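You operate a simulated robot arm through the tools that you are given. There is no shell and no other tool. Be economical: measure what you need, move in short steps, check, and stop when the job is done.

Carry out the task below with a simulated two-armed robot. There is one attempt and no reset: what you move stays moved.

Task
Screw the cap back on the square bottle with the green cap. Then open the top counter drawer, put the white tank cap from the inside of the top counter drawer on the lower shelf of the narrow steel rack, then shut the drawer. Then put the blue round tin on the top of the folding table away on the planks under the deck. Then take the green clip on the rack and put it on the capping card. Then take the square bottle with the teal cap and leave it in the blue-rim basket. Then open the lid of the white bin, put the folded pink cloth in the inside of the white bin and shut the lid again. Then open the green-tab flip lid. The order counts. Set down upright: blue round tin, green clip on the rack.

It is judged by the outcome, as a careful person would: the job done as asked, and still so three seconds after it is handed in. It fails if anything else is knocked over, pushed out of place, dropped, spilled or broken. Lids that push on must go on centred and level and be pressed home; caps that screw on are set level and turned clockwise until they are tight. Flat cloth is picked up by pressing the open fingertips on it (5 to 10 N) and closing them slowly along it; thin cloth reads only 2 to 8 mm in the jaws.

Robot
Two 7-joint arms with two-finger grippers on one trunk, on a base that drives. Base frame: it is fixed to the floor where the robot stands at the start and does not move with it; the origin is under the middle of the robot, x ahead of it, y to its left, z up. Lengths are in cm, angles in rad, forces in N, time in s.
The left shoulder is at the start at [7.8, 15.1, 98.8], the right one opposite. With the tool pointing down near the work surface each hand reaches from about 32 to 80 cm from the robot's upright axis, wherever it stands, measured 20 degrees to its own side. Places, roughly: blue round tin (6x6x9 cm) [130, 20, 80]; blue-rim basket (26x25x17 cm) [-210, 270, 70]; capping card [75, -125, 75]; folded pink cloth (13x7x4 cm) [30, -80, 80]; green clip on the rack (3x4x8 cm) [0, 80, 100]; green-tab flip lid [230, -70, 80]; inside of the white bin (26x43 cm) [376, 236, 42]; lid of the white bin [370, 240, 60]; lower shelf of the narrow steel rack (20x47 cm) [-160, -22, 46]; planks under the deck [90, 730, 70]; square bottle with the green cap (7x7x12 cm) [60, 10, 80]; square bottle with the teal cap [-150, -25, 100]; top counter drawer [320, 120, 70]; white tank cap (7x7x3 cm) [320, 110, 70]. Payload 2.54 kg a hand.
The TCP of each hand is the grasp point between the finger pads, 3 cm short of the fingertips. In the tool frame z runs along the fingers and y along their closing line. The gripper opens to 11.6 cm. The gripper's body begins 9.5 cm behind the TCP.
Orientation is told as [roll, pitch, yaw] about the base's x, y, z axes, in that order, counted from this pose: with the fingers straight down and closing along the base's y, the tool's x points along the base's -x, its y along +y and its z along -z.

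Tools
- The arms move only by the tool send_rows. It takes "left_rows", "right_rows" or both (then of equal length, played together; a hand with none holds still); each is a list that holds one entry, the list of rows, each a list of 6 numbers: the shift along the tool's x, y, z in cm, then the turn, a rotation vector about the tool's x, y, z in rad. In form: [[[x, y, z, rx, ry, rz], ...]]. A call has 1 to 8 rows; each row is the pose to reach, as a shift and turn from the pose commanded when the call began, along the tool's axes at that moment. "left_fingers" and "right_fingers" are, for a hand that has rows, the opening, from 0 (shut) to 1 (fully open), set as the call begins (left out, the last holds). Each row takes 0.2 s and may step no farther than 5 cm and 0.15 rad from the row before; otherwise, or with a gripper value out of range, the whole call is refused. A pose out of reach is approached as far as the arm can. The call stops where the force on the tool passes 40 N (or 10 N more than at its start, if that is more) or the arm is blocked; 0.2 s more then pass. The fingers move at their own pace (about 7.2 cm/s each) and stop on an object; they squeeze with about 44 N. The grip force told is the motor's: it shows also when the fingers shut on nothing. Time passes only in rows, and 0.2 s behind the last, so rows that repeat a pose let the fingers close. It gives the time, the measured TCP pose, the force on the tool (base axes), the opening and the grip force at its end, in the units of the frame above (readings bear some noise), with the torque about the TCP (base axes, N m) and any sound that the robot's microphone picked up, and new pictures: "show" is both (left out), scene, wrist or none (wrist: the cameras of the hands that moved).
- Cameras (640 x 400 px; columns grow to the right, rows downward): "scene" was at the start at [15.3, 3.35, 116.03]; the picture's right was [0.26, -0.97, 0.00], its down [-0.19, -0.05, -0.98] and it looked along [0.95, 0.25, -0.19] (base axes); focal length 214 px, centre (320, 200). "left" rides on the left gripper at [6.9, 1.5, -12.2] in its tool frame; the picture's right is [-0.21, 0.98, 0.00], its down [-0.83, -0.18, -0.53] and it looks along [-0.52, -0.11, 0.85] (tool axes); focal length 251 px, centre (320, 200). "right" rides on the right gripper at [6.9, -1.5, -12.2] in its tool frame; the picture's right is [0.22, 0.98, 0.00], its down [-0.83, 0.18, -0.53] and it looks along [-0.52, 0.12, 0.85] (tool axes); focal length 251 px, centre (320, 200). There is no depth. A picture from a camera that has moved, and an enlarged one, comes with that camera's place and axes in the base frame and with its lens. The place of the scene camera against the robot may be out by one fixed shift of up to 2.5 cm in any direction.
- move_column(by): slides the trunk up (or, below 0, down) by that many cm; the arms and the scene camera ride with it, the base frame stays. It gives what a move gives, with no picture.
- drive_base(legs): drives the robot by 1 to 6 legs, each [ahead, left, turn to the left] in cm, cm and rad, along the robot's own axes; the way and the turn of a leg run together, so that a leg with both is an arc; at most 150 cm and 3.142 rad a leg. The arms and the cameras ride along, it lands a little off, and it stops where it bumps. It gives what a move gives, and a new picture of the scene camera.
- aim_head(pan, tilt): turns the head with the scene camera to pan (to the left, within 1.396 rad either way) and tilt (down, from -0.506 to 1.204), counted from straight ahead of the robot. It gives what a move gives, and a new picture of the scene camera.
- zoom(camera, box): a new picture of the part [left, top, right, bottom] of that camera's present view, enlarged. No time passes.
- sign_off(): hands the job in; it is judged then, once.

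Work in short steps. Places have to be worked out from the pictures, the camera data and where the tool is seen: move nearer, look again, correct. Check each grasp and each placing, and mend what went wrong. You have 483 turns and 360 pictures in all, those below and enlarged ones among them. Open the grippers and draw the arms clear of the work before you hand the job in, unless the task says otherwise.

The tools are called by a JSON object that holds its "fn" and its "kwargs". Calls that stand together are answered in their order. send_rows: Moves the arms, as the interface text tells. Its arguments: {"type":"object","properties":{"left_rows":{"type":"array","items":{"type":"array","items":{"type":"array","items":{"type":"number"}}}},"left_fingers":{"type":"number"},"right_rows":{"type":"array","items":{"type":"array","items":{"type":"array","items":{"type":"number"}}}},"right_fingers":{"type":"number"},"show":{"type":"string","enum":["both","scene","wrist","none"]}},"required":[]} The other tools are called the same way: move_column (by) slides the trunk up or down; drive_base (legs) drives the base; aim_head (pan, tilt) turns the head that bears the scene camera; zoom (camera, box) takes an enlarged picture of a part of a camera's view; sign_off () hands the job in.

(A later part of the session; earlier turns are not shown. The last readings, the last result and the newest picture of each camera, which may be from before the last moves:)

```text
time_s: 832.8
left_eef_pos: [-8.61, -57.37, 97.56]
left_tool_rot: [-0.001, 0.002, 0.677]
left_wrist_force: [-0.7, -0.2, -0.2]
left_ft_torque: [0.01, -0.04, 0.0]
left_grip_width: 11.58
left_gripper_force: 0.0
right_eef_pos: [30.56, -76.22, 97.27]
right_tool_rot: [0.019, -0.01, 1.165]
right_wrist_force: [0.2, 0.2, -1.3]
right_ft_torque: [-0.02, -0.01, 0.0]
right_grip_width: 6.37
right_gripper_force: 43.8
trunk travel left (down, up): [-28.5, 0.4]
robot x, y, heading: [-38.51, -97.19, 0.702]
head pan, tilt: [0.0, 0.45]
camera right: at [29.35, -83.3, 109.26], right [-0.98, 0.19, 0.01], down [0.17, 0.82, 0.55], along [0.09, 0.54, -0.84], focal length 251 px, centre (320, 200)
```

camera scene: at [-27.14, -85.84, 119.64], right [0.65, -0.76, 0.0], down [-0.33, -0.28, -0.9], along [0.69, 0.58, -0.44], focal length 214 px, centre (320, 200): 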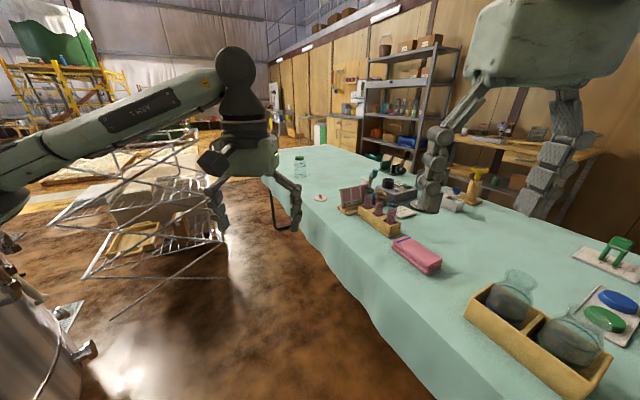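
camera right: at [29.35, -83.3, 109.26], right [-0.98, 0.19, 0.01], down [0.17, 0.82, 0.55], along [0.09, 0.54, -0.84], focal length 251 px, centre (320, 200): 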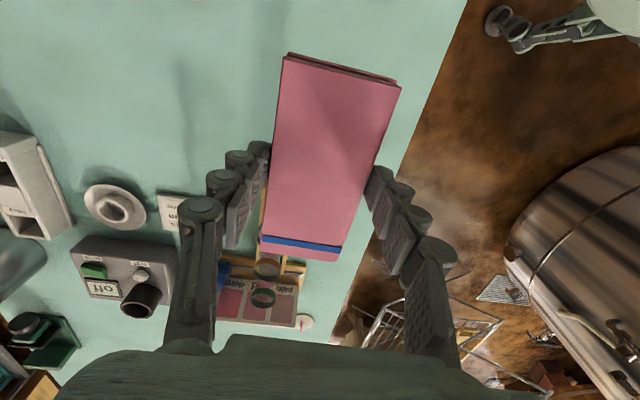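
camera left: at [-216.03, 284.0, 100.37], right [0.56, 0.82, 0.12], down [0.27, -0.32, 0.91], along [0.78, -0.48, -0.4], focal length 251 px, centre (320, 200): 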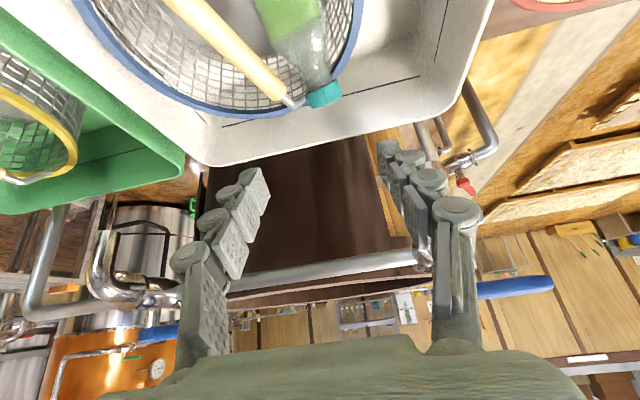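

Cloth in hand. I retract the arm.

{"fn": "send_rows", "kwargs": {"right_rows": [[[2.7, 3, -1, 0, 0, 0.06], [5.4, 6, -2, 0, 0, 0.13], [8.1, 9, -4, 0, 0, 0.19], [10.8, 12, -6, 0, 0, 0.26], [13.5, 15, -8, 0, 0, 0.32], [16.2, 18, -10, 0, 0, 0.39], [18.9, 21, -11, 0, 0, 0.45], [21.5, 24, -12, 0, 0, 0.51]]], "show": "none"}}

{"fn": "drive_base", "kwargs": {"legs": [[0, 0, 0.46], [-45, 0, 0], [-45, 0, 0], [0, 0, -1.57], [85, 0, 0], [85, 0, 0]]}}

```text
time_s: 834.6
left_eef_pos: [-8.72, -57.33, 97.61]
left_tool_rot: [-0.002, 0.001, 0.677]
left_wrist_force: [-0.6, 0.3, 0.1]
left_ft_torque: [0.01, -0.05, 0.0]
left_grip_width: 11.58
left_gripper_force: 0.1
right_eef_pos: [0.09, -86.7, 109.55]
right_tool_rot: [0.019, -0.003, 0.652]
right_wrist_force: [0.9, 1.0, -0.2]
right_ft_torque: [0.01, 0.01, 0.0]
right_grip_width: 6.36
right_gripper_force: 44.2
trunk travel left (down, up): [-28.5, 0.4]
robot x, y, heading: [-38.64, -97.06, 0.695]
head pan, tilt: [0.0, 0.45]
```

```text
time_s: 853.0
left_eef_pos: [126.89, -260.96, 97.5]
left_tool_rot: [-0.002, 0.002, -0.466]
left_wrist_force: [-0.8, -0.9, 0.1]
left_ft_torque: [-0.01, 0.03, 0.0]
left_grip_width: 11.58
left_gripper_force: 0.0
right_eef_pos: [103.86, -281.25, 109.57]
right_tool_rot: [0.019, -0.002, -0.486]
right_wrist_force: [0.3, -0.1, -0.2]
right_ft_torque: [0.01, 0.01, -0.02]
right_grip_width: 6.35
right_gripper_force: 43.2
trunk travel left (down, up): [-28.5, 0.4]
robot x, y, heading: [78.15, -250.02, -0.444]
head pan, tilt: [0.0, 0.45]
camera scene: at [92.07, -255.91, 119.64], right [-0.43, -0.9, 0.0], down [-0.39, 0.19, -0.9], along [0.81, -0.38, -0.44], focal length 214 px, centre (320, 200)
```

scene: 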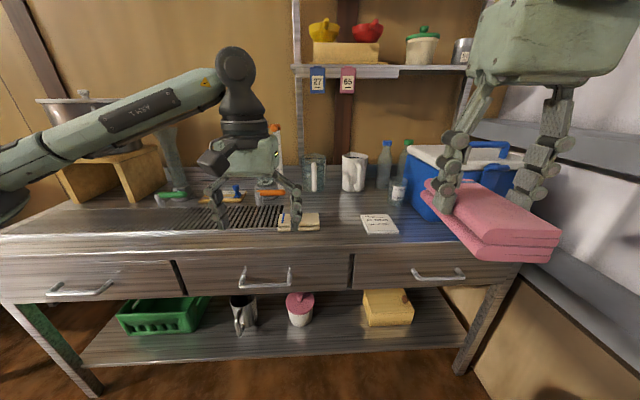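

Back in the aisle. I turn and drive up it toward the bins.

{"fn": "drive_base", "kwargs": {"legs": [[0, 0, 1.605], [120, 0, 0], [120, 0, 0], [120, 0, 0]]}}

```text
time_s: 874.5
left_eef_pos: [228.85, 129.4, 97.66]
left_tool_rot: [-0.001, 0.001, 1.14]
left_wrist_force: [-0.3, -0.2, 0.1]
left_ft_torque: [-0.02, -0.01, -0.01]
left_grip_width: 11.61
left_gripper_force: 0.0
right_eef_pos: [249.97, 106.92, 109.45]
right_tool_rot: [0.02, -0.001, 1.117]
right_wrist_force: [-0.4, 0.7, 0.4]
right_ft_torque: [-0.01, 0.01, 0.01]
right_grip_width: 6.34
right_gripper_force: 44.2
trunk travel left (down, up): [-28.5, 0.4]
robot x, y, heading: [219.58, 79.85, 1.16]
head pan, tilt: [0.0, 0.45]
camera scene: at [225.41, 95.83, 119.64], right [0.92, -0.4, 0.0], down [-0.17, -0.4, -0.9], along [0.36, 0.83, -0.44], focal length 214 px, centre (320, 200)
```

scene: 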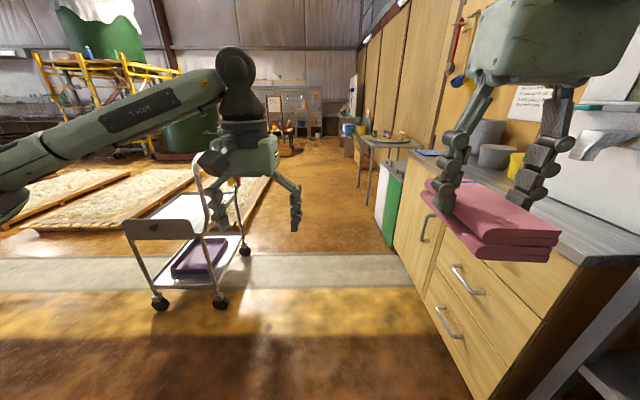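

On to the bins.

{"fn": "drive_base", "kwargs": {"legs": [[95, 0, 0], [95, 0, 0], [0, 0, -1.57]]}}

```text
time_s: 888.0
left_eef_pos: [346.2, 247.78, 97.67]
left_tool_rot: [-0.003, 0.0, -0.42]
left_wrist_force: [-0.5, -0.3, -0.9]
left_ft_torque: [0.0, 0.02, 0.01]
left_grip_width: 11.59
left_gripper_force: 0.1
right_eef_pos: [323.98, 226.64, 109.46]
right_tool_rot: [0.019, -0.001, -0.445]
right_wrist_force: [1.0, 0.3, -0.5]
right_ft_torque: [0.0, 0.0, -0.02]
right_grip_width: 6.35
right_gripper_force: 43.7
trunk travel left (down, up): [-28.5, 0.4]
robot x, y, heading: [296.55, 256.48, -0.402]
head pan, tilt: [0.0, 0.45]
camera scene: at [311.2, 251.35, 119.64], right [-0.39, -0.92, 0.0], down [-0.4, 0.17, -0.9], along [0.83, -0.35, -0.44], focal length 214 px, centre (320, 200)
```

scene: 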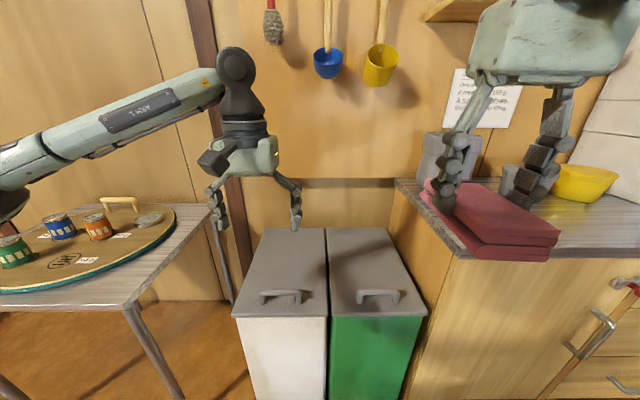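

The white bin's grey lid has a bar handle near its front edge at about [359, 245, 63], hinged at the back. I move closer and turn the left hand a quarter turn so its fingers can close across the bar.

{"fn": "drive_base", "kwargs": {"legs": [[14, 7, 0]]}}

{"fn": "send_rows", "kwargs": {"left_rows": [[[1, 0, -1, 0, 0, -0.15], [2, 0, -2, 0, 0, -0.3], [3, 0, -3, 0, 0, -0.45], [4, 0, -3, 0, 0, -0.6], [5, 0, -3, 0, 0, -0.75], [6, 0, -3, 0, 0, -0.9], [7, 0, -3, 0, 0, -1.05], [8, 0, -3, 0, 0, -1.2]]], "left_fingers": 1, "show": "none"}}

{"fn": "send_rows", "kwargs": {"left_rows": [[[0, 0, 0, 0, 0, -0.15], [0, 0, 0, 0, 0, -0.3], [0, 0, 0, 0, 0, -0.37], [0, 0, 0, 0, 0, -0.37]]], "show": "both"}}

```text
time_s: 889.4
left_eef_pos: [361.55, 248.77, 97.53]
left_tool_rot: [-0.001, 0.0, -0.422]
left_wrist_force: [-0.2, -0.3, 0.4]
left_ft_torque: [-0.04, 0.04, -0.01]
left_grip_width: 11.6
left_gripper_force: 0.1
right_eef_pos: [339.38, 227.62, 109.67]
right_tool_rot: [0.018, 0.0, -0.445]
right_wrist_force: [1.0, 0.4, -0.7]
right_ft_torque: [0.01, 0.07, -0.04]
right_grip_width: 6.34
right_gripper_force: 43.2
trunk travel left (down, up): [-28.5, 0.4]
robot x, y, heading: [312.32, 257.91, -0.399]
head pan, tilt: [0.0, 0.45]
camera scene: at [326.62, 252.35, 119.63], right [-0.39, -0.92, 0.0], down [-0.4, 0.17, -0.9], along [0.83, -0.35, -0.44], focal length 214 px, centre (320, 200)
```

scene: 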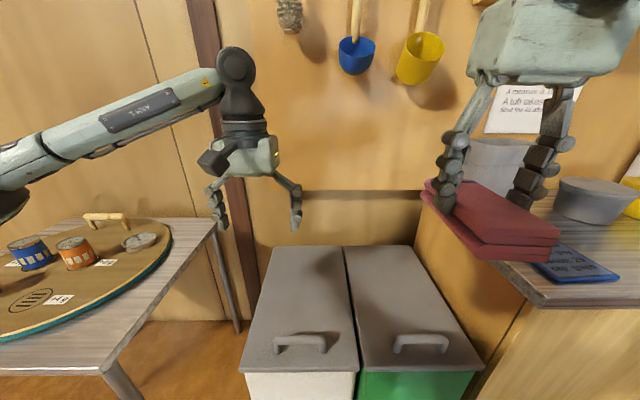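

```text
time_s: 891.2
left_eef_pos: [354.26, 252.25, 100.49]
left_tool_rot: [0.001, 0.001, 0.781]
left_wrist_force: [-0.4, 0.7, 0.2]
left_ft_torque: [-0.03, -0.03, 0.02]
left_grip_width: 11.59
left_gripper_force: 0.2
right_eef_pos: [339.45, 227.66, 109.53]
right_tool_rot: [0.018, 0.0, -0.444]
right_wrist_force: [0.4, -0.9, -0.4]
right_ft_torque: [0.0, -0.03, 0.0]
right_grip_width: 6.37
right_gripper_force: 44.4
trunk travel left (down, up): [-28.5, 0.4]
robot x, y, heading: [312.49, 257.48, -0.394]
head pan, tilt: [0.0, 0.45]
```

```text
time_s: 892.2
left_eef_pos: [354.27, 252.03, 100.63]
left_tool_rot: [0.001, 0.001, 1.151]
left_wrist_force: [-0.5, -0.9, 0.6]
left_ft_torque: [0.03, -0.01, -0.03]
left_grip_width: 11.6
left_gripper_force: 0.0
right_eef_pos: [339.37, 227.48, 109.55]
right_tool_rot: [0.02, -0.002, -0.443]
right_wrist_force: [0.5, -1.1, -0.5]
right_ft_torque: [0.0, 0.02, -0.01]
right_grip_width: 6.37
right_gripper_force: 44.1
trunk travel left (down, up): [-28.5, 0.4]
robot x, y, heading: [312.12, 257.48, -0.393]
head pan, tilt: [0.0, 0.45]
camera scene: at [326.55, 252.34, 119.64], right [-0.39, -0.92, 0.0], down [-0.4, 0.17, -0.9], along [0.83, -0.35, -0.44], focal length 214 px, centre (320, 200)
camera left: at [349.95, 246.57, 112.7], right [-0.8, 0.6, 0.0], down [0.5, 0.68, 0.53], along [0.32, 0.43, -0.85], focal length 251 px, centre (320, 200)
```

scene: 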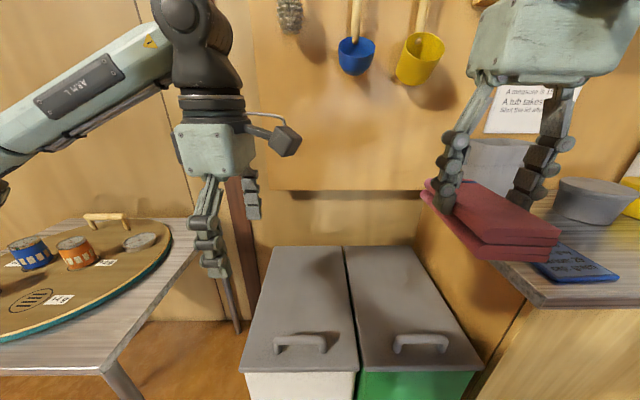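
left: 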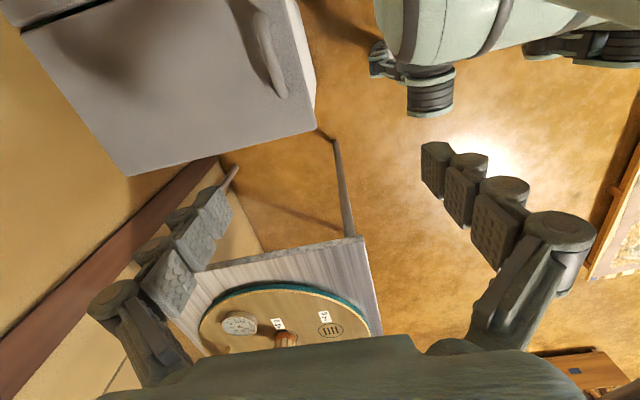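

The bar is at about [358, 243.7, 66]. I bring the left hand above it with a 4.6 cm opening.

{"fn": "send_rows", "kwargs": {"left_rows": [[[1.5, -1.7, 3.5, 0, 0, 0], [3, -3.4, 7, 0, 0, 0], [4.5, -5.1, 10.5, 0, 0, 0], [6.07, -6.8, 14, 0, 0, 0], [6.07, -6.8, 18, 0, 0, 0], [6.07, -6.8, 18, 0, 0, 0]]], "left_fingers": 0.4, "show": "wrist"}}

```text
time_s: 893.6
left_eef_pos: [357.8, 243.7, 82.55]
left_tool_rot: [-0.002, -0.001, 1.148]
left_wrist_force: [-0.4, 0.0, 0.1]
left_ft_torque: [0.02, 0.03, 0.0]
left_grip_width: 4.64
left_gripper_force: 0.1
right_eef_pos: [339.38, 227.63, 109.53]
right_tool_rot: [0.019, -0.002, -0.444]
right_wrist_force: [-0.3, 0.1, -1.1]
right_ft_torque: [-0.04, -0.01, -0.01]
right_grip_width: 6.38
right_gripper_force: 43.7
trunk travel left (down, up): [-28.5, 0.4]
robot x, y, heading: [312.2, 257.53, -0.396]
head pan, tilt: [0.0, 0.45]
camera left: at [353.49, 238.12, 94.75], right [-0.8, 0.6, 0.0], down [0.5, 0.68, 0.53], along [0.32, 0.43, -0.85], focal length 251 px, centre (320, 200)
```

left: 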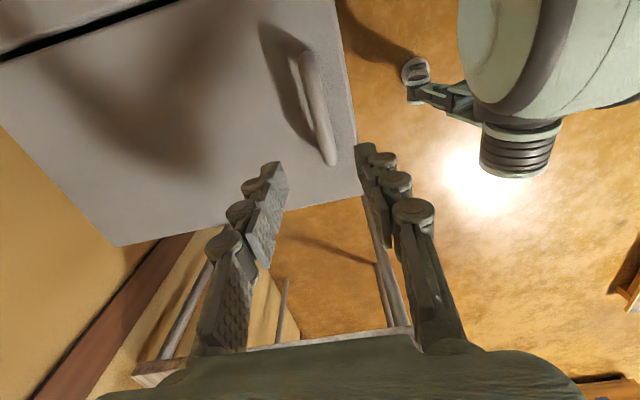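

Exactly above the bar's middle. I lower onto it and close.

{"fn": "send_rows", "kwargs": {"left_rows": [[[0, 0, 4.5, 0, 0, 0], [0, 0, 9, 0, 0, 0], [0, 0, 13, 0, 0, 0], [0, 0, 15.2, 0, 0, 0], [0, 0, 15.2, 0, 0, 0]]], "show": "wrist"}}

```text
time_s: 894.8
left_eef_pos: [358.13, 243.53, 67.54]
left_tool_rot: [0.001, 0.001, 1.149]
left_wrist_force: [1.0, -0.7, 0.3]
left_ft_torque: [0.02, -0.01, 0.01]
left_grip_width: 4.63
left_gripper_force: 0.0
right_eef_pos: [339.31, 227.65, 109.62]
right_tool_rot: [0.018, -0.001, -0.446]
right_wrist_force: [1.0, 0.9, -0.6]
right_ft_torque: [-0.01, 0.03, 0.0]
right_grip_width: 6.35
right_gripper_force: 43.3
trunk travel left (down, up): [-28.5, 0.4]
robot x, y, heading: [312.35, 257.77, -0.4]
head pan, tilt: [0.0, 0.45]
camera left: at [353.75, 238.06, 79.53], right [-0.8, 0.6, 0.0], down [0.5, 0.68, 0.53], along [0.32, 0.43, -0.85], focal length 251 px, centre (320, 200)
```

left: 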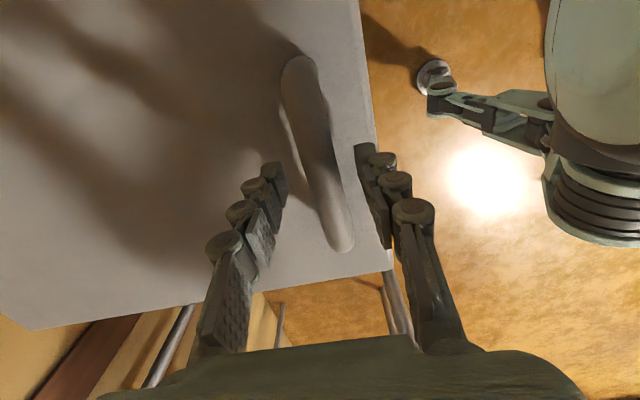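

The bar is still about 5 cm below the TCP. I lower 3.5 cm more and look.

{"fn": "send_rows", "kwargs": {"left_rows": [[[0, 0, 1.8, 0, 0, 0], [0, 0, 3.5, 0, 0, 0], [0, 0, 3.5, 0, 0, 0]]], "show": "wrist"}}

```text
time_s: 895.5
left_eef_pos: [357.89, 243.42, 65.07]
left_tool_rot: [-0.001, 0.006, 1.144]
left_wrist_force: [-13.2, 8.3, 25.6]
left_ft_torque: [0.66, 0.69, 0.12]
left_grip_width: 2.26
left_gripper_force: 9.2
right_eef_pos: [339.3, 227.6, 109.73]
right_tool_rot: [0.019, -0.004, -0.443]
right_wrist_force: [-0.4, 0.4, -0.8]
right_ft_torque: [0.02, 0.03, 0.01]
right_grip_width: 6.39
right_gripper_force: 44.4
trunk travel left (down, up): [-28.5, 0.4]
robot x, y, heading: [312.27, 257.8, -0.397]
head pan, tilt: [0.0, 0.45]
stopped in row 3 (left hand): the force on the tool passed its limit at 50 N (the readings are from after the stop); the commanded pose is now the measured one
camera left: at [353.57, 237.99, 77.06], right [-0.8, 0.6, 0.0], down [0.51, 0.68, 0.53], along [0.32, 0.42, -0.85], focal length 251 px, centre (320, 200)
```

left: 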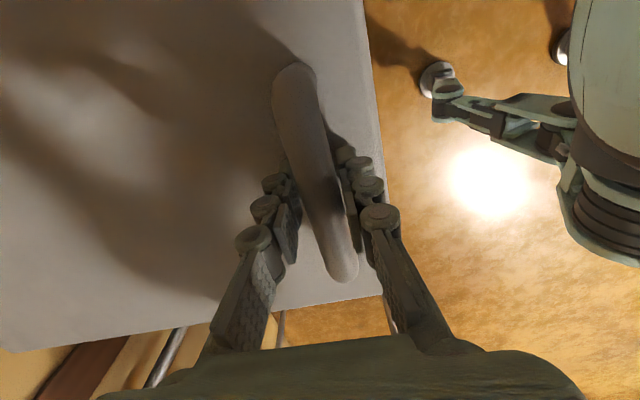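

The fingertips reached the lid and the fingers hug the bar. I raise a touch and close fully.

{"fn": "send_rows", "kwargs": {"left_rows": [[[0, 0, -0.5, 0, 0, 0], [0, 0, -0.5, 0, 0, 0], [0, 0, -0.5, 0, 0, 0]]], "left_fingers": 0, "show": "none"}}

```text
time_s: 896.2
left_eef_pos: [357.85, 243.46, 65.09]
left_tool_rot: [0.003, 0.003, 1.146]
left_wrist_force: [-26.8, 0.5, -3.0]
left_ft_torque: [0.37, -0.36, 0.85]
left_grip_width: 1.85
left_gripper_force: 40.6
right_eef_pos: [339.25, 227.46, 109.59]
right_tool_rot: [0.023, -0.001, -0.446]
right_wrist_force: [-0.1, 1.0, -1.4]
right_ft_torque: [0.0, 0.03, -0.01]
right_grip_width: 6.34
right_gripper_force: 44.5
trunk travel left (down, up): [-28.5, 0.4]
robot x, y, heading: [312.5, 257.78, -0.397]
head pan, tilt: [0.0, 0.45]
```

The bar is gripped at the fingertips, so the lid can pivot in them. I raise it along the arc about the rear hinge, first 0.3 rad.

{"fn": "send_rows", "kwargs": {"left_rows": [[[0, 0.3, 0, 0, 0, 0], [0, 0.1, -2.2, 0, 0, 0], [0, -0.2, -4.4, 0, 0, 0], [0, -0.7, -6.5, 0, 0, 0], [0, -1.2, -8.7, 0, 0, 0], [0, -1.8, -10.8, 0, 0, 0], [0, -2.6, -12.9, 0, 0, 0]]], "show": "both"}}

```text
time_s: 897.5
left_eef_pos: [360.12, 242.81, 74.34]
left_tool_rot: [-0.016, 0.006, 1.162]
left_wrist_force: [8.7, -10.3, -9.9]
left_ft_torque: [-0.06, 0.01, 0.8]
left_grip_width: 1.81
left_gripper_force: 40.2
right_eef_pos: [339.48, 227.48, 109.52]
right_tool_rot: [0.019, 0.001, -0.444]
right_wrist_force: [-0.9, 0.2, -1.1]
right_ft_torque: [0.01, -0.03, 0.0]
right_grip_width: 6.37
right_gripper_force: 44.1
trunk travel left (down, up): [-28.5, 0.4]
robot x, y, heading: [312.48, 257.71, -0.4]
head pan, tilt: [0.0, 0.45]
stopped in row 6 (left hand): the force on the tool passed its limit at 44 N (the readings are from after the stop); the commanded pose is now the measured one
camera scene: at [326.7, 252.23, 119.63], right [-0.39, -0.92, 0.0], down [-0.4, 0.17, -0.9], along [0.83, -0.35, -0.44], focal length 214 px, centre (320, 200)
camera left: at [355.76, 237.26, 86.41], right [-0.81, 0.59, -0.02], down [0.49, 0.69, 0.53], along [0.32, 0.42, -0.85], focal length 251 px, centre (320, 200)
```

scene: 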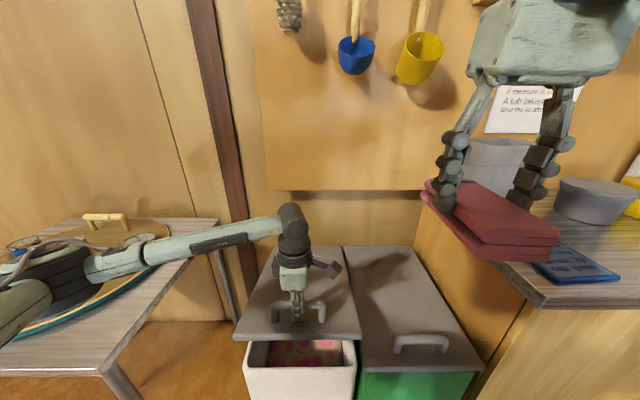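
left: 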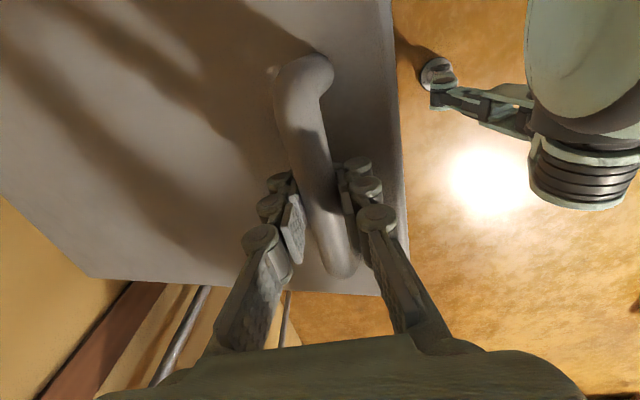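

The lid is rising; the path just needs a bit more toward the back. I continue in a corrected arc.

{"fn": "send_rows", "kwargs": {"left_rows": [[[0, -0.8, -2, 0, 0, 0], [0, -1.7, -4, 0, 0, 0], [0, -2.7, -6, 0, 0, 0], [0, -3.8, -8, 0, 0, 0], [0, -5, -10, 0, 0, 0], [0, -6.2, -11.7, 0, 0, 0]]], "show": "none"}}

```text
time_s: 898.6
left_eef_pos: [364.19, 240.99, 82.6]
left_tool_rot: [-0.018, 0.001, 1.165]
left_wrist_force: [14.7, -11.0, -12.0]
left_ft_torque: [0.01, 0.01, 0.83]
left_grip_width: 1.84
left_gripper_force: 40.0
right_eef_pos: [339.76, 227.38, 109.49]
right_tool_rot: [0.019, 0.003, -0.445]
right_wrist_force: [-0.1, 0.2, -1.4]
right_ft_torque: [0.01, 0.03, 0.02]
right_grip_width: 6.38
right_gripper_force: 44.6
trunk travel left (down, up): [-28.5, 0.4]
robot x, y, heading: [312.48, 257.56, -0.392]
head pan, tilt: [0.0, 0.45]
stopped in row 5 (left hand): the force on the tool passed its limit at 41 N (the readings are from after the stop); the commanded pose is now the measured one
```

From the three points I fit the hinge at h≈269, z≈60.6 with radius 37.6. I follow that circle further.

{"fn": "send_rows", "kwargs": {"left_rows": [[[0, -1.5, -1.8, 0, 0, 0], [0, -3.1, -3.6, 0, 0, 0], [0, -5.1, -5.6, 0, 0, 0], [0, -7.2, -7.45, 0, 0, 0], [0, -9.5, -9.1, 0, 0, 0], [0, -11.9, -10.6, 0, 0, 0]]], "show": "both"}}

```text
time_s: 900.0
left_eef_pos: [374.92, 236.66, 93.86]
left_tool_rot: [-0.016, 0.0, 1.163]
left_wrist_force: [4.4, 11.0, -8.0]
left_ft_torque: [0.49, 0.04, 0.78]
left_grip_width: 1.83
left_gripper_force: 40.5
right_eef_pos: [339.77, 227.69, 109.52]
right_tool_rot: [0.019, 0.003, -0.443]
right_wrist_force: [0.1, -0.3, -0.6]
right_ft_torque: [0.0, -0.02, -0.01]
right_grip_width: 6.36
right_gripper_force: 44.1
trunk travel left (down, up): [-28.5, 0.4]
robot x, y, heading: [312.68, 257.7, -0.396]
head pan, tilt: [0.0, 0.45]
camera scene: at [326.73, 252.45, 119.64], right [-0.39, -0.92, 0.0], down [-0.4, 0.17, -0.9], along [0.83, -0.35, -0.44], focal length 214 px, centre (320, 200)
camera left: at [370.46, 231.17, 105.88], right [-0.81, 0.59, -0.02], down [0.49, 0.69, 0.54], along [0.33, 0.43, -0.84], focal length 251 px, centre (320, 200)
```

scene: 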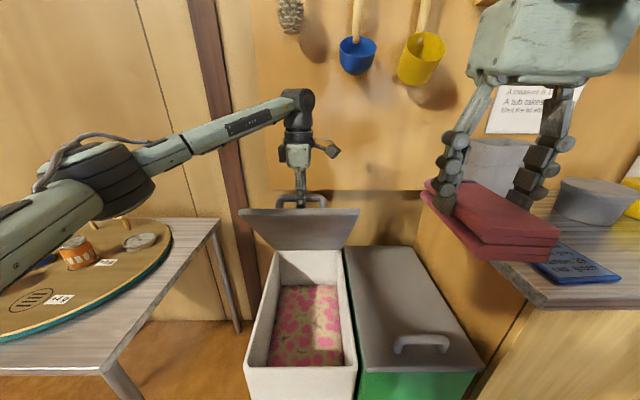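
left: 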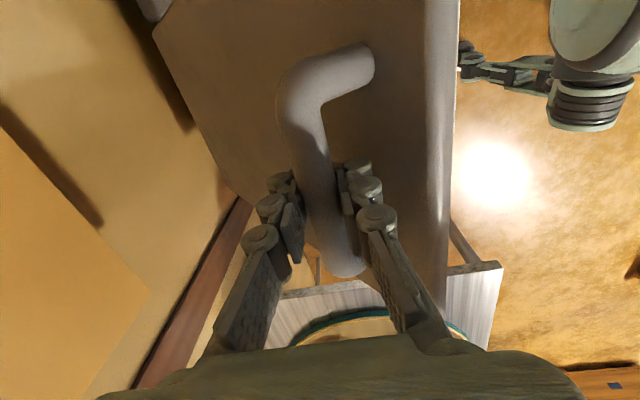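

The lid is about 60° up; the bin is open with a patterned lining inside. I keep going toward vertical.

{"fn": "send_rows", "kwargs": {"left_rows": [[[0, -2.5, -1.3, 0, 0, 0], [0, -5.1, -2.4, 0, 0, 0], [0, -7.8, -3.3, 0, 0, 0], [0, -10.5, -4.1, 0, 0, 0], [0, -13.2, -4.6, 0, 0, 0], [0, -16, -4.9, 0, 0, 0], [0, -19, -5, 0, 0, 0]]], "show": "both"}}

```text
time_s: 901.6
left_eef_pos: [381.8, 233.53, 97.58]
left_tool_rot: [-0.023, 0.001, 1.153]
left_wrist_force: [-13.7, -19.5, 15.2]
left_ft_torque: [-0.2, 0.0, 0.81]
left_grip_width: 1.83
left_gripper_force: 40.8
left hand out of reach, approached as far as the arm can: row 4, 5, 6, 7
right_eef_pos: [339.13, 227.32, 109.66]
right_tool_rot: [0.024, -0.005, -0.445]
right_wrist_force: [-1.1, -1.1, -0.9]
right_ft_torque: [0.02, 0.02, -0.04]
right_grip_width: 6.35
right_gripper_force: 44.2
trunk travel left (down, up): [-28.5, 0.4]
robot x, y, heading: [312.29, 257.44, -0.395]
head pan, tilt: [0.0, 0.45]
camera scene: at [326.33, 252.15, 119.69], right [-0.39, -0.92, 0.0], down [-0.4, 0.17, -0.9], along [0.83, -0.35, -0.43], focal length 214 px, centre (320, 200)
camera left: at [377.35, 228.24, 109.6], right [-0.8, 0.59, -0.02], down [0.49, 0.69, 0.54], along [0.33, 0.42, -0.84], focal length 251 px, centre (320, 200)
```

scene: 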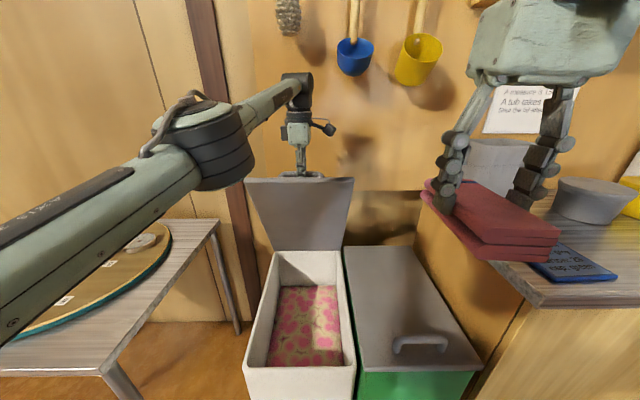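
left: 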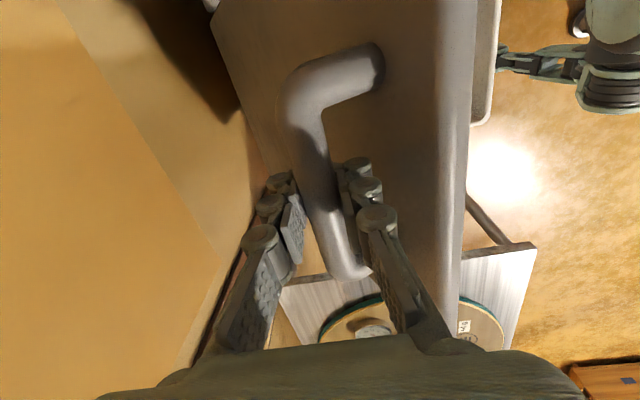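

The lid is held about two-thirds open. Holding it there with the left hand, I lower the right hand with the cloth in front of the bins.

{"fn": "send_rows", "kwargs": {"right_rows": [[[0, 0.3, 4.4, 0, 0, 0], [0, 0.6, 8.8, 0, 0, 0], [0, 1, 13.2, 0, 0, 0], [0, 1.3, 17.6, 0, 0, 0], [0, 1.6, 22, 0, 0, 0], [0, 2, 26.4, 0, 0, 0], [0, 2, 30, 0, 0, 0]]], "show": "scene"}}

```text
time_s: 903.2
left_eef_pos: [381.88, 233.85, 97.28]
left_tool_rot: [-0.02, 0.001, 1.156]
left_wrist_force: [-15.9, -22.5, 11.7]
left_ft_torque: [0.45, -0.21, 0.83]
left_grip_width: 1.83
left_gripper_force: 40.5
right_eef_pos: [340.4, 229.71, 79.71]
right_tool_rot: [0.025, -0.004, -0.442]
right_wrist_force: [-0.3, 0.7, -0.3]
right_ft_torque: [0.01, 0.03, 0.0]
right_grip_width: 6.37
right_gripper_force: 43.8
trunk travel left (down, up): [-28.5, 0.4]
robot x, y, heading: [312.45, 257.35, -0.393]
head pan, tilt: [0.0, 0.45]
camera scene: at [326.35, 252.14, 119.68], right [-0.39, -0.92, 0.0], down [-0.4, 0.17, -0.9], along [0.83, -0.35, -0.43], focal length 214 px, centre (320, 200)
```

scene: 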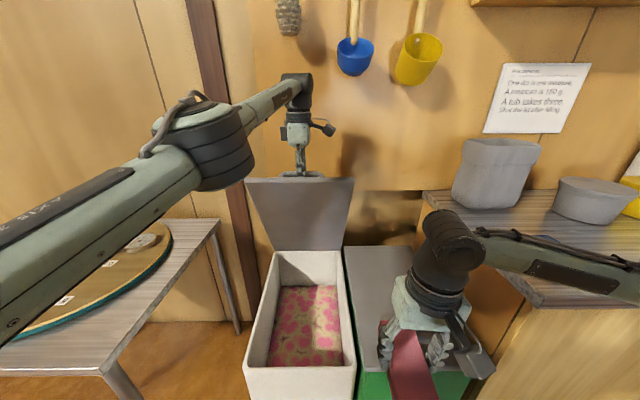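

I move the cloth over the open bin.

{"fn": "send_rows", "kwargs": {"right_rows": [[[-2.5, 3.2, 0, 0, 0, 0], [-5, 6.4, 0, 0, 0, 0], [-8, 9.6, 0, 0, 0, 0], [-11.5, 12.8, 0, 0, 0, 0], [-15, 16, 0, 0, 0, 0], [-18.5, 18.5, 1, 0, 0, 0], [-21, 19.5, 2, 0, 0, 0]]], "show": "both"}}

```text
time_s: 904.9
left_eef_pos: [382.05, 233.88, 97.37]
left_tool_rot: [-0.019, 0.002, 1.155]
left_wrist_force: [-14.7, -21.0, 10.4]
left_ft_torque: [0.02, 0.01, 0.79]
left_grip_width: 1.82
left_gripper_force: 39.9
right_eef_pos: [367.84, 238.49, 78.29]
right_tool_rot: [0.023, -0.004, -0.443]
right_wrist_force: [-1.0, 0.5, -0.1]
right_ft_torque: [0.0, 0.02, 0.0]
right_grip_width: 6.36
right_gripper_force: 44.0
trunk travel left (down, up): [-28.5, 0.4]
robot x, y, heading: [312.31, 257.27, -0.395]
head pan, tilt: [0.0, 0.45]
camera scene: at [326.38, 252.16, 119.67], right [-0.39, -0.92, 0.0], down [-0.4, 0.17, -0.9], along [0.83, -0.35, -0.43], focal length 214 px, centre (320, 200)
camera right: at [360.85, 239.83, 90.33], right [0.23, 0.97, 0.02], down [0.82, -0.2, 0.54], along [0.53, -0.1, -0.84], focal length 251 px, centre (320, 200)
```

scene: 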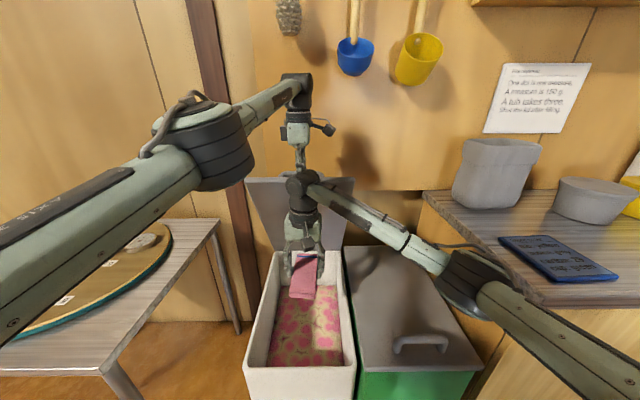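
right: 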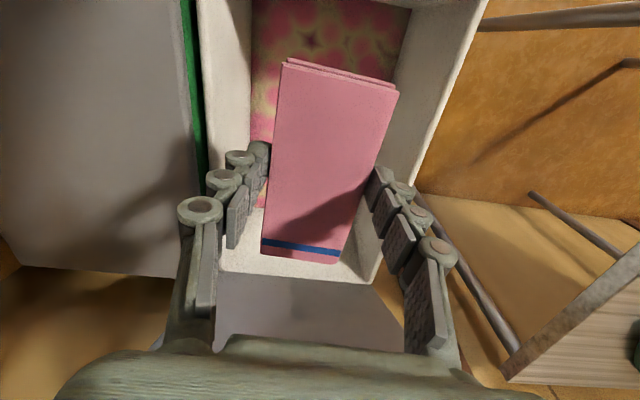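

The cloth is over the bin; its contents' surface is around z 45. I pull back 3 cm and lower the cloth into the bin.

{"fn": "send_rows", "kwargs": {"right_rows": [[[1, 0, 3.5, 0, 0, 0], [2, 0, 7.5, 0, 0, 0], [3, 0, 11.5, 0, 0, 0], [3, 0, 15.5, 0, 0, 0], [3, 0, 19.5, 0, 0, 0], [3, 0, 23, 0, 0, 0]]], "show": "both"}}

```text
time_s: 906.2
left_eef_pos: [381.86, 233.8, 97.38]
left_tool_rot: [-0.019, 0.001, 1.155]
left_wrist_force: [-13.5, -21.1, 10.4]
left_ft_torque: [0.18, -0.1, 0.75]
left_grip_width: 1.82
left_gripper_force: 40.2
right_eef_pos: [365.49, 240.08, 55.07]
right_tool_rot: [0.023, -0.007, -0.445]
right_wrist_force: [-0.2, -0.8, -1.1]
right_ft_torque: [-0.01, 0.0, -0.03]
right_grip_width: 6.35
right_gripper_force: 44.1
trunk travel left (down, up): [-28.5, 0.4]
robot x, y, heading: [312.53, 257.71, -0.399]
head pan, tilt: [0.0, 0.45]
camera scene: at [326.38, 252.15, 119.68], right [-0.39, -0.92, 0.0], down [-0.4, 0.17, -0.9], along [0.83, -0.35, -0.43], focal length 214 px, centre (320, 200)
camera right: at [358.37, 241.42, 67.17], right [0.23, 0.97, 0.02], down [0.82, -0.2, 0.54], along [0.53, -0.1, -0.84], focal length 251 px, centre (320, 200)
```

scene: 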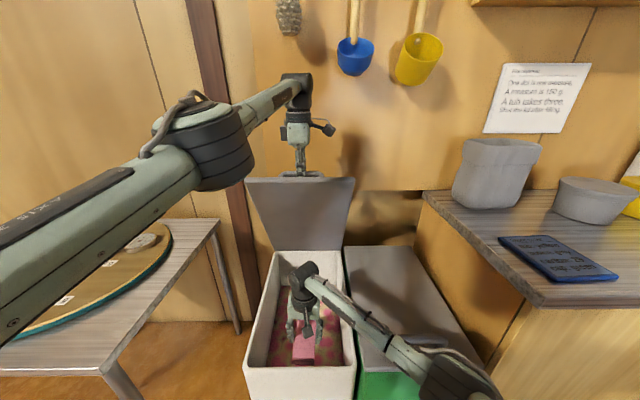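
right: 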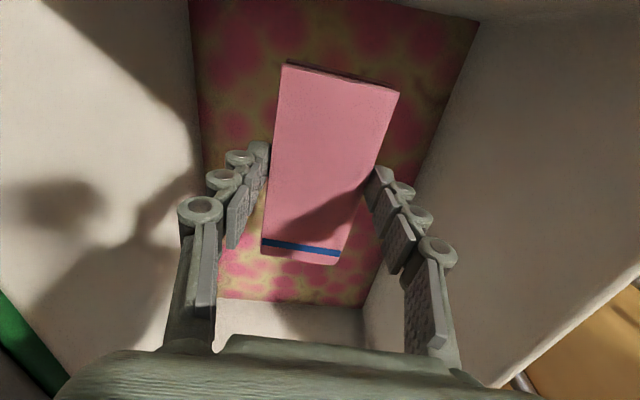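

Lower a few more centimetres, watching for contact.

{"fn": "send_rows", "kwargs": {"right_rows": [[[0, 0, 1.5, 0, 0, 0], [0, 0, 3, 0, 0, 0], [0, 0, 4.5, 0, 0, 0]]], "show": "scene"}}

```text
time_s: 907.0
left_eef_pos: [381.93, 233.75, 97.42]
left_tool_rot: [-0.018, 0.002, 1.156]
left_wrist_force: [-14.8, -20.8, 9.2]
left_ft_torque: [0.2, -0.15, 0.79]
left_grip_width: 1.81
left_gripper_force: 40.0
right_eef_pos: [365.56, 240.16, 50.61]
right_tool_rot: [0.024, -0.003, -0.444]
right_wrist_force: [0.2, -0.8, -0.9]
right_ft_torque: [0.02, 0.04, -0.01]
right_grip_width: 6.36
right_gripper_force: 44.4
trunk travel left (down, up): [-28.5, 0.4]
robot x, y, heading: [312.36, 257.54, -0.402]
head pan, tilt: [0.0, 0.45]
camera scene: at [326.38, 252.15, 119.67], right [-0.39, -0.92, 0.0], down [-0.4, 0.17, -0.9], along [0.83, -0.35, -0.43], focal length 214 px, centre (320, 200)
```

scene: 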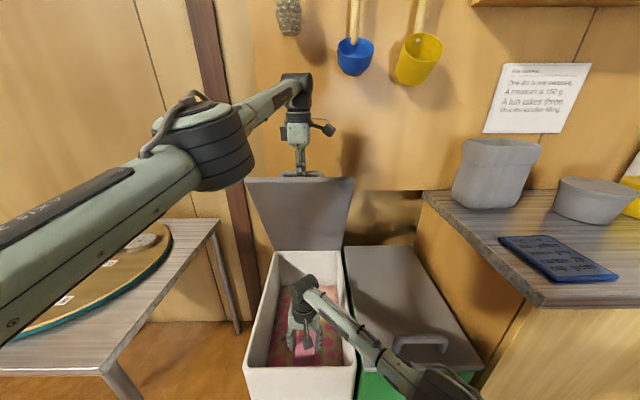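

{"fn": "send_rows", "kwargs": {"right_rows": [[[0, 0, 0.8, 0, 0, 0], [0, 0, 1.6, 0, 0, 0]]], "show": "wrist"}}

```text
time_s: 907.6
left_eef_pos: [382.01, 233.88, 97.47]
left_tool_rot: [-0.021, 0.002, 1.156]
left_wrist_force: [-14.1, -20.1, 10.2]
left_ft_torque: [0.21, -0.16, 0.8]
left_grip_width: 1.82
left_gripper_force: 39.9
right_eef_pos: [365.44, 240.15, 49.08]
right_tool_rot: [0.024, -0.003, -0.444]
right_wrist_force: [-0.1, -0.4, 0.2]
right_ft_torque: [0.0, 0.02, 0.01]
right_grip_width: 6.37
right_gripper_force: 43.8
trunk travel left (down, up): [-28.5, 0.4]
robot x, y, heading: [312.21, 257.8, -0.398]
head pan, tilt: [0.0, 0.45]
camera right: at [358.46, 241.54, 61.2], right [0.23, 0.97, 0.02], down [0.82, -0.2, 0.54], along [0.53, -0.1, -0.84], focal length 251 px, centre (320, 200)
```

right: 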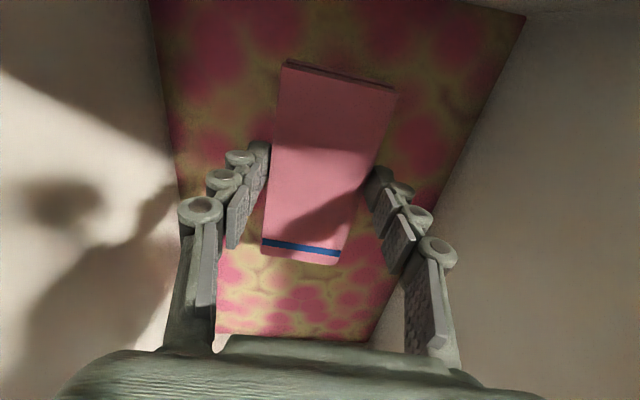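

The lining is about 5 cm below the cloth. I lower another 3 cm and check the arm's clearance.

{"fn": "send_rows", "kwargs": {"right_rows": [[[0, 0, 1.5, 0, 0, 0], [0, 0, 3, 0, 0, 0]]], "show": "scene"}}

```text
time_s: 908.2
left_eef_pos: [381.97, 233.75, 97.39]
left_tool_rot: [-0.018, 0.001, 1.155]
left_wrist_force: [-11.0, -21.4, 4.9]
left_ft_torque: [0.11, -0.15, 0.82]
left_grip_width: 1.82
left_gripper_force: 40.9
right_eef_pos: [365.58, 240.38, 46.28]
right_tool_rot: [0.025, -0.004, -0.447]
right_wrist_force: [-4.5, -0.3, 11.8]
right_ft_torque: [-0.74, -0.43, -0.3]
right_grip_width: 6.4
right_gripper_force: 44.7
trunk travel left (down, up): [-28.5, 0.4]
robot x, y, heading: [312.11, 257.94, -0.402]
head pan, tilt: [0.0, 0.45]
camera scene: at [326.34, 252.17, 119.7], right [-0.39, -0.92, 0.0], down [-0.4, 0.17, -0.9], along [0.83, -0.35, -0.43], focal length 214 px, centre (320, 200)
```

scene: 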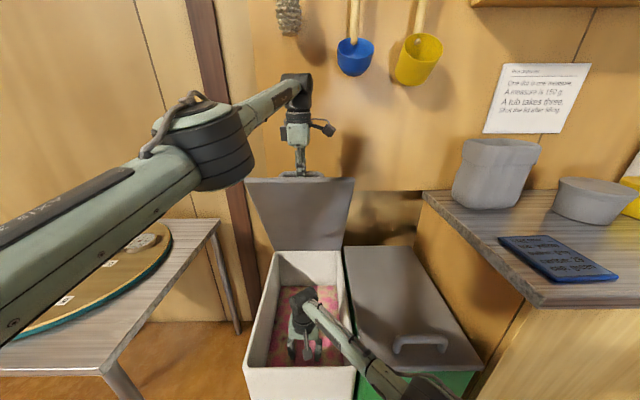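

Contact inside the bin. I open the right fingers to leave the cloth.

{"fn": "send_rows", "kwargs": {"right_rows": [[[0, 0, -0.3, 0, 0, 0], [0, 0, -0.3, 0, 0, 0], [0, 0, -0.3, 0, 0, 0]]], "right_fingers": 0.75, "show": "none"}}

{"fn": "send_rows", "kwargs": {"right_rows": [[[0, 0, -4, 0, 0, 0], [0, 0, -8.5, 0, 0, 0], [0, 0, -13, 0, 0, 0], [0, 0, -17.5, 0, 0, 0], [0, 0, -22, 0, 0, 0], [0, 0, -26.5, 0, 0, 0], [0, 0, -31, 0, 0, 0]]], "show": "both"}}

```text
time_s: 909.0
left_eef_pos: [382.01, 233.79, 97.42]
left_tool_rot: [-0.019, 0.002, 1.158]
left_wrist_force: [-12.9, -20.2, 8.9]
left_ft_torque: [0.21, -0.13, 0.84]
left_grip_width: 1.86
left_gripper_force: 40.8
right_eef_pos: [365.59, 240.37, 46.32]
right_tool_rot: [0.022, -0.003, -0.443]
right_wrist_force: [0.0, -0.4, -0.2]
right_ft_torque: [-0.01, 0.01, 0.01]
right_grip_width: 8.7
right_gripper_force: 0.2
trunk travel left (down, up): [-28.5, 0.4]
robot x, y, heading: [312.5, 257.04, -0.395]
head pan, tilt: [0.0, 0.45]
```

```text
time_s: 910.6
left_eef_pos: [381.98, 233.87, 97.35]
left_tool_rot: [-0.02, 0.002, 1.156]
left_wrist_force: [-13.8, -20.1, 9.0]
left_ft_torque: [0.21, -0.15, 0.8]
left_grip_width: 1.79
left_gripper_force: 40.5
right_eef_pos: [364.83, 239.63, 77.32]
right_tool_rot: [0.02, -0.002, -0.444]
right_wrist_force: [0.0, 0.0, 0.0]
right_ft_torque: [0.02, -0.02, -0.01]
right_grip_width: 8.69
right_gripper_force: 0.1
trunk travel left (down, up): [-28.5, 0.4]
robot x, y, heading: [312.76, 257.33, -0.398]
head pan, tilt: [0.0, 0.45]
camera scene: at [326.39, 252.16, 119.66], right [-0.39, -0.92, 0.0], down [-0.4, 0.17, -0.9], along [0.83, -0.35, -0.43], focal length 214 px, centre (320, 200)
camera right: at [357.75, 240.98, 89.54], right [0.23, 0.97, 0.02], down [0.82, -0.2, 0.54], along [0.53, -0.11, -0.84], focal length 251 px, centre (320, 200)
```

scene: 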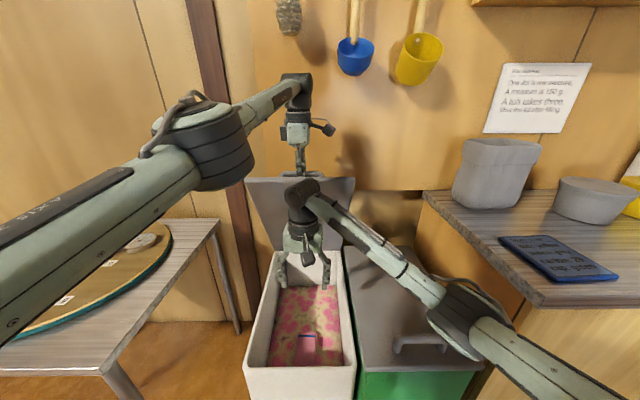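
right: 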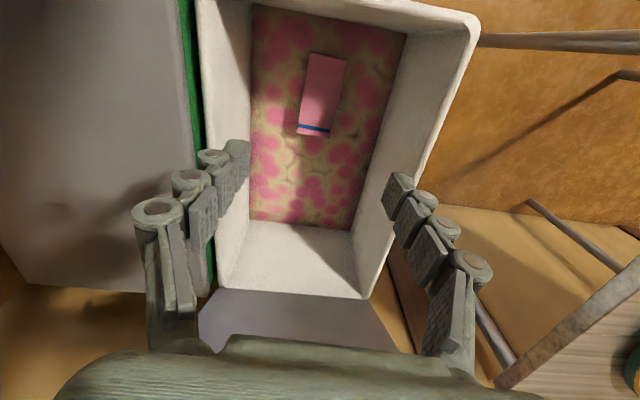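

The cloth lies in the bin. I withdraw the right hand to the side.

{"fn": "send_rows", "kwargs": {"right_rows": [[[3, -2.8, 0, 0, 0, 0], [6, -5.6, 0, 0, 0, 0], [9, -8.4, 0, 0, 0, 0], [12, -11.2, 0, 0, 0, 0], [15, -14, 0, 0, 0, 0], [18, -17, 0, 0, 0, 0], [18, -17.5, -4.5, 0, 0, 0], [18, -17.5, -9, 0, 0, 0]]], "show": "none"}}

```text
time_s: 912.5
left_eef_pos: [381.93, 234.0, 97.41]
left_tool_rot: [-0.018, 0.0, 1.158]
left_wrist_force: [-12.7, -18.7, 7.9]
left_ft_torque: [0.06, -0.09, 0.78]
left_grip_width: 1.81
left_gripper_force: 40.3
right_eef_pos: [341.38, 231.44, 85.99]
right_tool_rot: [0.022, -0.003, -0.445]
right_wrist_force: [0.0, -0.6, -0.5]
right_ft_torque: [0.0, 0.01, 0.03]
right_grip_width: 8.7
right_gripper_force: 0.1
trunk travel left (down, up): [-28.5, 0.4]
robot x, y, heading: [312.07, 257.79, -0.4]
head pan, tilt: [0.0, 0.45]
```

Now I close the lid along the same arc with the left hand.

{"fn": "send_rows", "kwargs": {"left_rows": [[[0, 2.9, 1.0, 0, 0, 0], [0, 5.9, 2.4, 0, 0, 0], [0, 8.4, 3.8, 0, 0, 0], [0, 10.9, 5.4, 0, 0, 0], [0, 13.1, 7.2, 0, 0, 0], [0, 15.3, 9.1, 0, 0, 0], [0, 17.2, 11.2, 0, 0, 0], [0, 19.1, 13.4, 0, 0, 0]]], "show": "none"}}

```text
time_s: 912.9
left_eef_pos: [381.47, 236.33, 95.71]
left_tool_rot: [0.045, 0.058, 1.284]
left_wrist_force: [-9.9, -1.7, 19.3]
left_ft_torque: [-0.77, 0.25, -0.98]
left_grip_width: 1.93
left_gripper_force: 40.4
right_eef_pos: [341.2, 231.76, 86.06]
right_tool_rot: [0.02, -0.007, -0.446]
right_wrist_force: [-0.2, 0.5, 0.1]
right_ft_torque: [-0.02, -0.03, 0.0]
right_grip_width: 8.71
right_gripper_force: 0.0
trunk travel left (down, up): [-28.5, 0.4]
robot x, y, heading: [312.58, 257.48, -0.401]
head pan, tilt: [0.0, 0.45]
stopped in row 2 (left hand): the force on the tool passed its limit at 95 N (the readings are from after the stop); the commanded pose is now the measured one
```

That met strong resistance. I look at how the hand sits on the bar.

{"fn": "send_rows", "kwargs": {"left_rows": [[[0, 0, 0, 0, 0, 0]]], "show": "both"}}

{"fn": "zoom", "kwargs": {"camera": "scene", "box": [220, 60, 380, 260]}}

```text
time_s: 913.3
left_eef_pos: [381.53, 236.53, 95.63]
left_tool_rot: [0.045, 0.056, 1.289]
left_wrist_force: [-14.9, -4.5, 27.6]
left_ft_torque: [-0.55, 0.02, -0.84]
left_grip_width: 1.92
left_gripper_force: 40.5
right_eef_pos: [341.21, 231.63, 86.15]
right_tool_rot: [0.021, -0.006, -0.446]
right_wrist_force: [-0.3, 0.5, -0.5]
right_ft_torque: [-0.01, 0.0, 0.02]
right_grip_width: 8.71
right_gripper_force: 0.2
trunk travel left (down, up): [-28.5, 0.4]
robot x, y, heading: [312.01, 257.53, -0.4]
head pan, tilt: [0.0, 0.45]
camera scene: at [326.17, 252.35, 119.74], right [-0.39, -0.92, 0.0], down [-0.4, 0.17, -0.9], along [0.83, -0.35, -0.43], focal length 214 px, centre (320, 200)
camera left: at [378.78, 230.85, 108.2], right [-0.88, 0.48, 0.03], down [0.44, 0.76, 0.48], along [0.21, 0.43, -0.88], focal length 251 px, centre (320, 200)
```

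scene: 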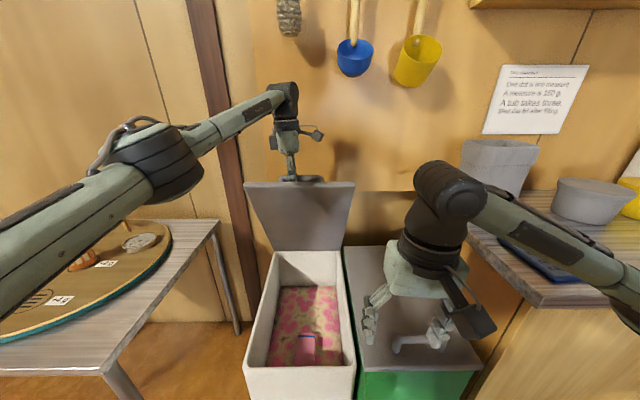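
left: 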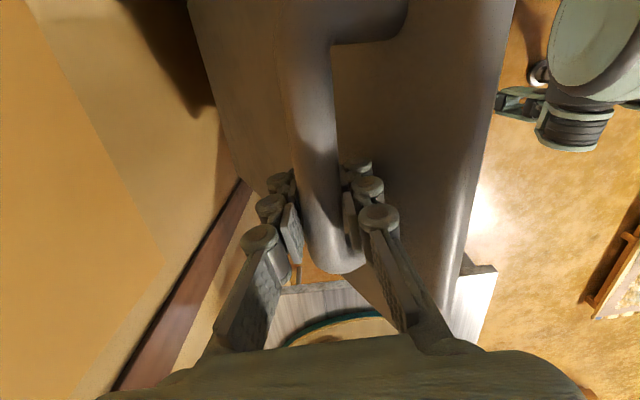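

```text
2.00 times, centred on (300, 160) of scene
camera zoom: at [326.17, 252.35, 119.74], right [-0.39, -0.92, 0.0], down [-0.4, 0.17, -0.9], along [0.83, -0.35, -0.43], focal length 429 px, centre (360, 280)
```

zoom: 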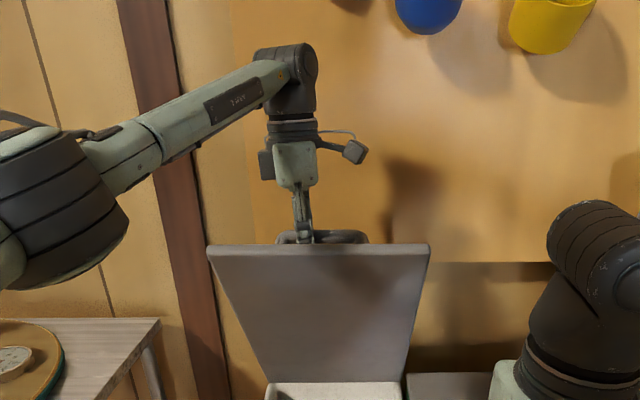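

The hand slipped along the bar while pulling. I try again gently with small steps, turning the hand back straight.

{"fn": "send_rows", "kwargs": {"left_rows": [[[0, 0.5, 0.1, 0, 0, 0.04], [0, 1, 0.3, 0, 0, 0.08], [0, 1.6, 0.6, 0, 0, 0.12], [0, 2.4, 0.9, 0, 0, 0.12]]], "show": "none"}}

```text
time_s: 914.3
left_eef_pos: [379.49, 237.25, 94.45]
left_tool_rot: [0.042, 0.057, 1.176]
left_wrist_force: [-8.9, -4.0, 18.5]
left_ft_torque: [-0.02, -0.31, 0.52]
left_grip_width: 1.72
left_gripper_force: 39.4
right_eef_pos: [341.14, 231.67, 85.97]
right_tool_rot: [0.021, -0.004, -0.445]
right_wrist_force: [0.8, -1.0, 0.6]
right_ft_torque: [0.04, 0.0, -0.02]
right_grip_width: 8.7
right_gripper_force: 0.1
trunk travel left (down, up): [-28.5, 0.4]
robot x, y, heading: [312.4, 257.33, -0.399]
head pan, tilt: [0.0, 0.45]
```

It moves now. I follow the arc down in moderate steps.

{"fn": "send_rows", "kwargs": {"left_rows": [[[0, 1.3, 0.3, 0, 0, 0], [0, 2.6, 0.8, 0, 0, 0], [0, 3.9, 1.4, 0, 0, 0], [0, 5.1, 2.1, 0, 0, 0], [0, 6.3, 2.9, 0, 0, 0], [0, 7.4, 3.7, 0, 0, 0], [0, 8.5, 4.6, 0, 0, 0], [0, 9.6, 5.5, 0, 0, 0]]], "show": "none"}}

```text
time_s: 916.1
left_eef_pos: [371.05, 240.77, 88.79]
left_tool_rot: [0.047, 0.055, 1.178]
left_wrist_force: [26.4, -5.3, -29.3]
left_ft_torque: [0.14, 0.69, 0.24]
left_grip_width: 1.7
left_gripper_force: 39.6
right_eef_pos: [341.85, 231.56, 85.7]
right_tool_rot: [0.021, 0.005, -0.445]
right_wrist_force: [-0.2, 0.2, -0.4]
right_ft_torque: [-0.01, 0.02, -0.03]
right_grip_width: 8.7
right_gripper_force: 0.1
trunk travel left (down, up): [-28.5, 0.4]
robot x, y, heading: [312.5, 257.9, -0.395]
head pan, tilt: [0.0, 0.45]
```

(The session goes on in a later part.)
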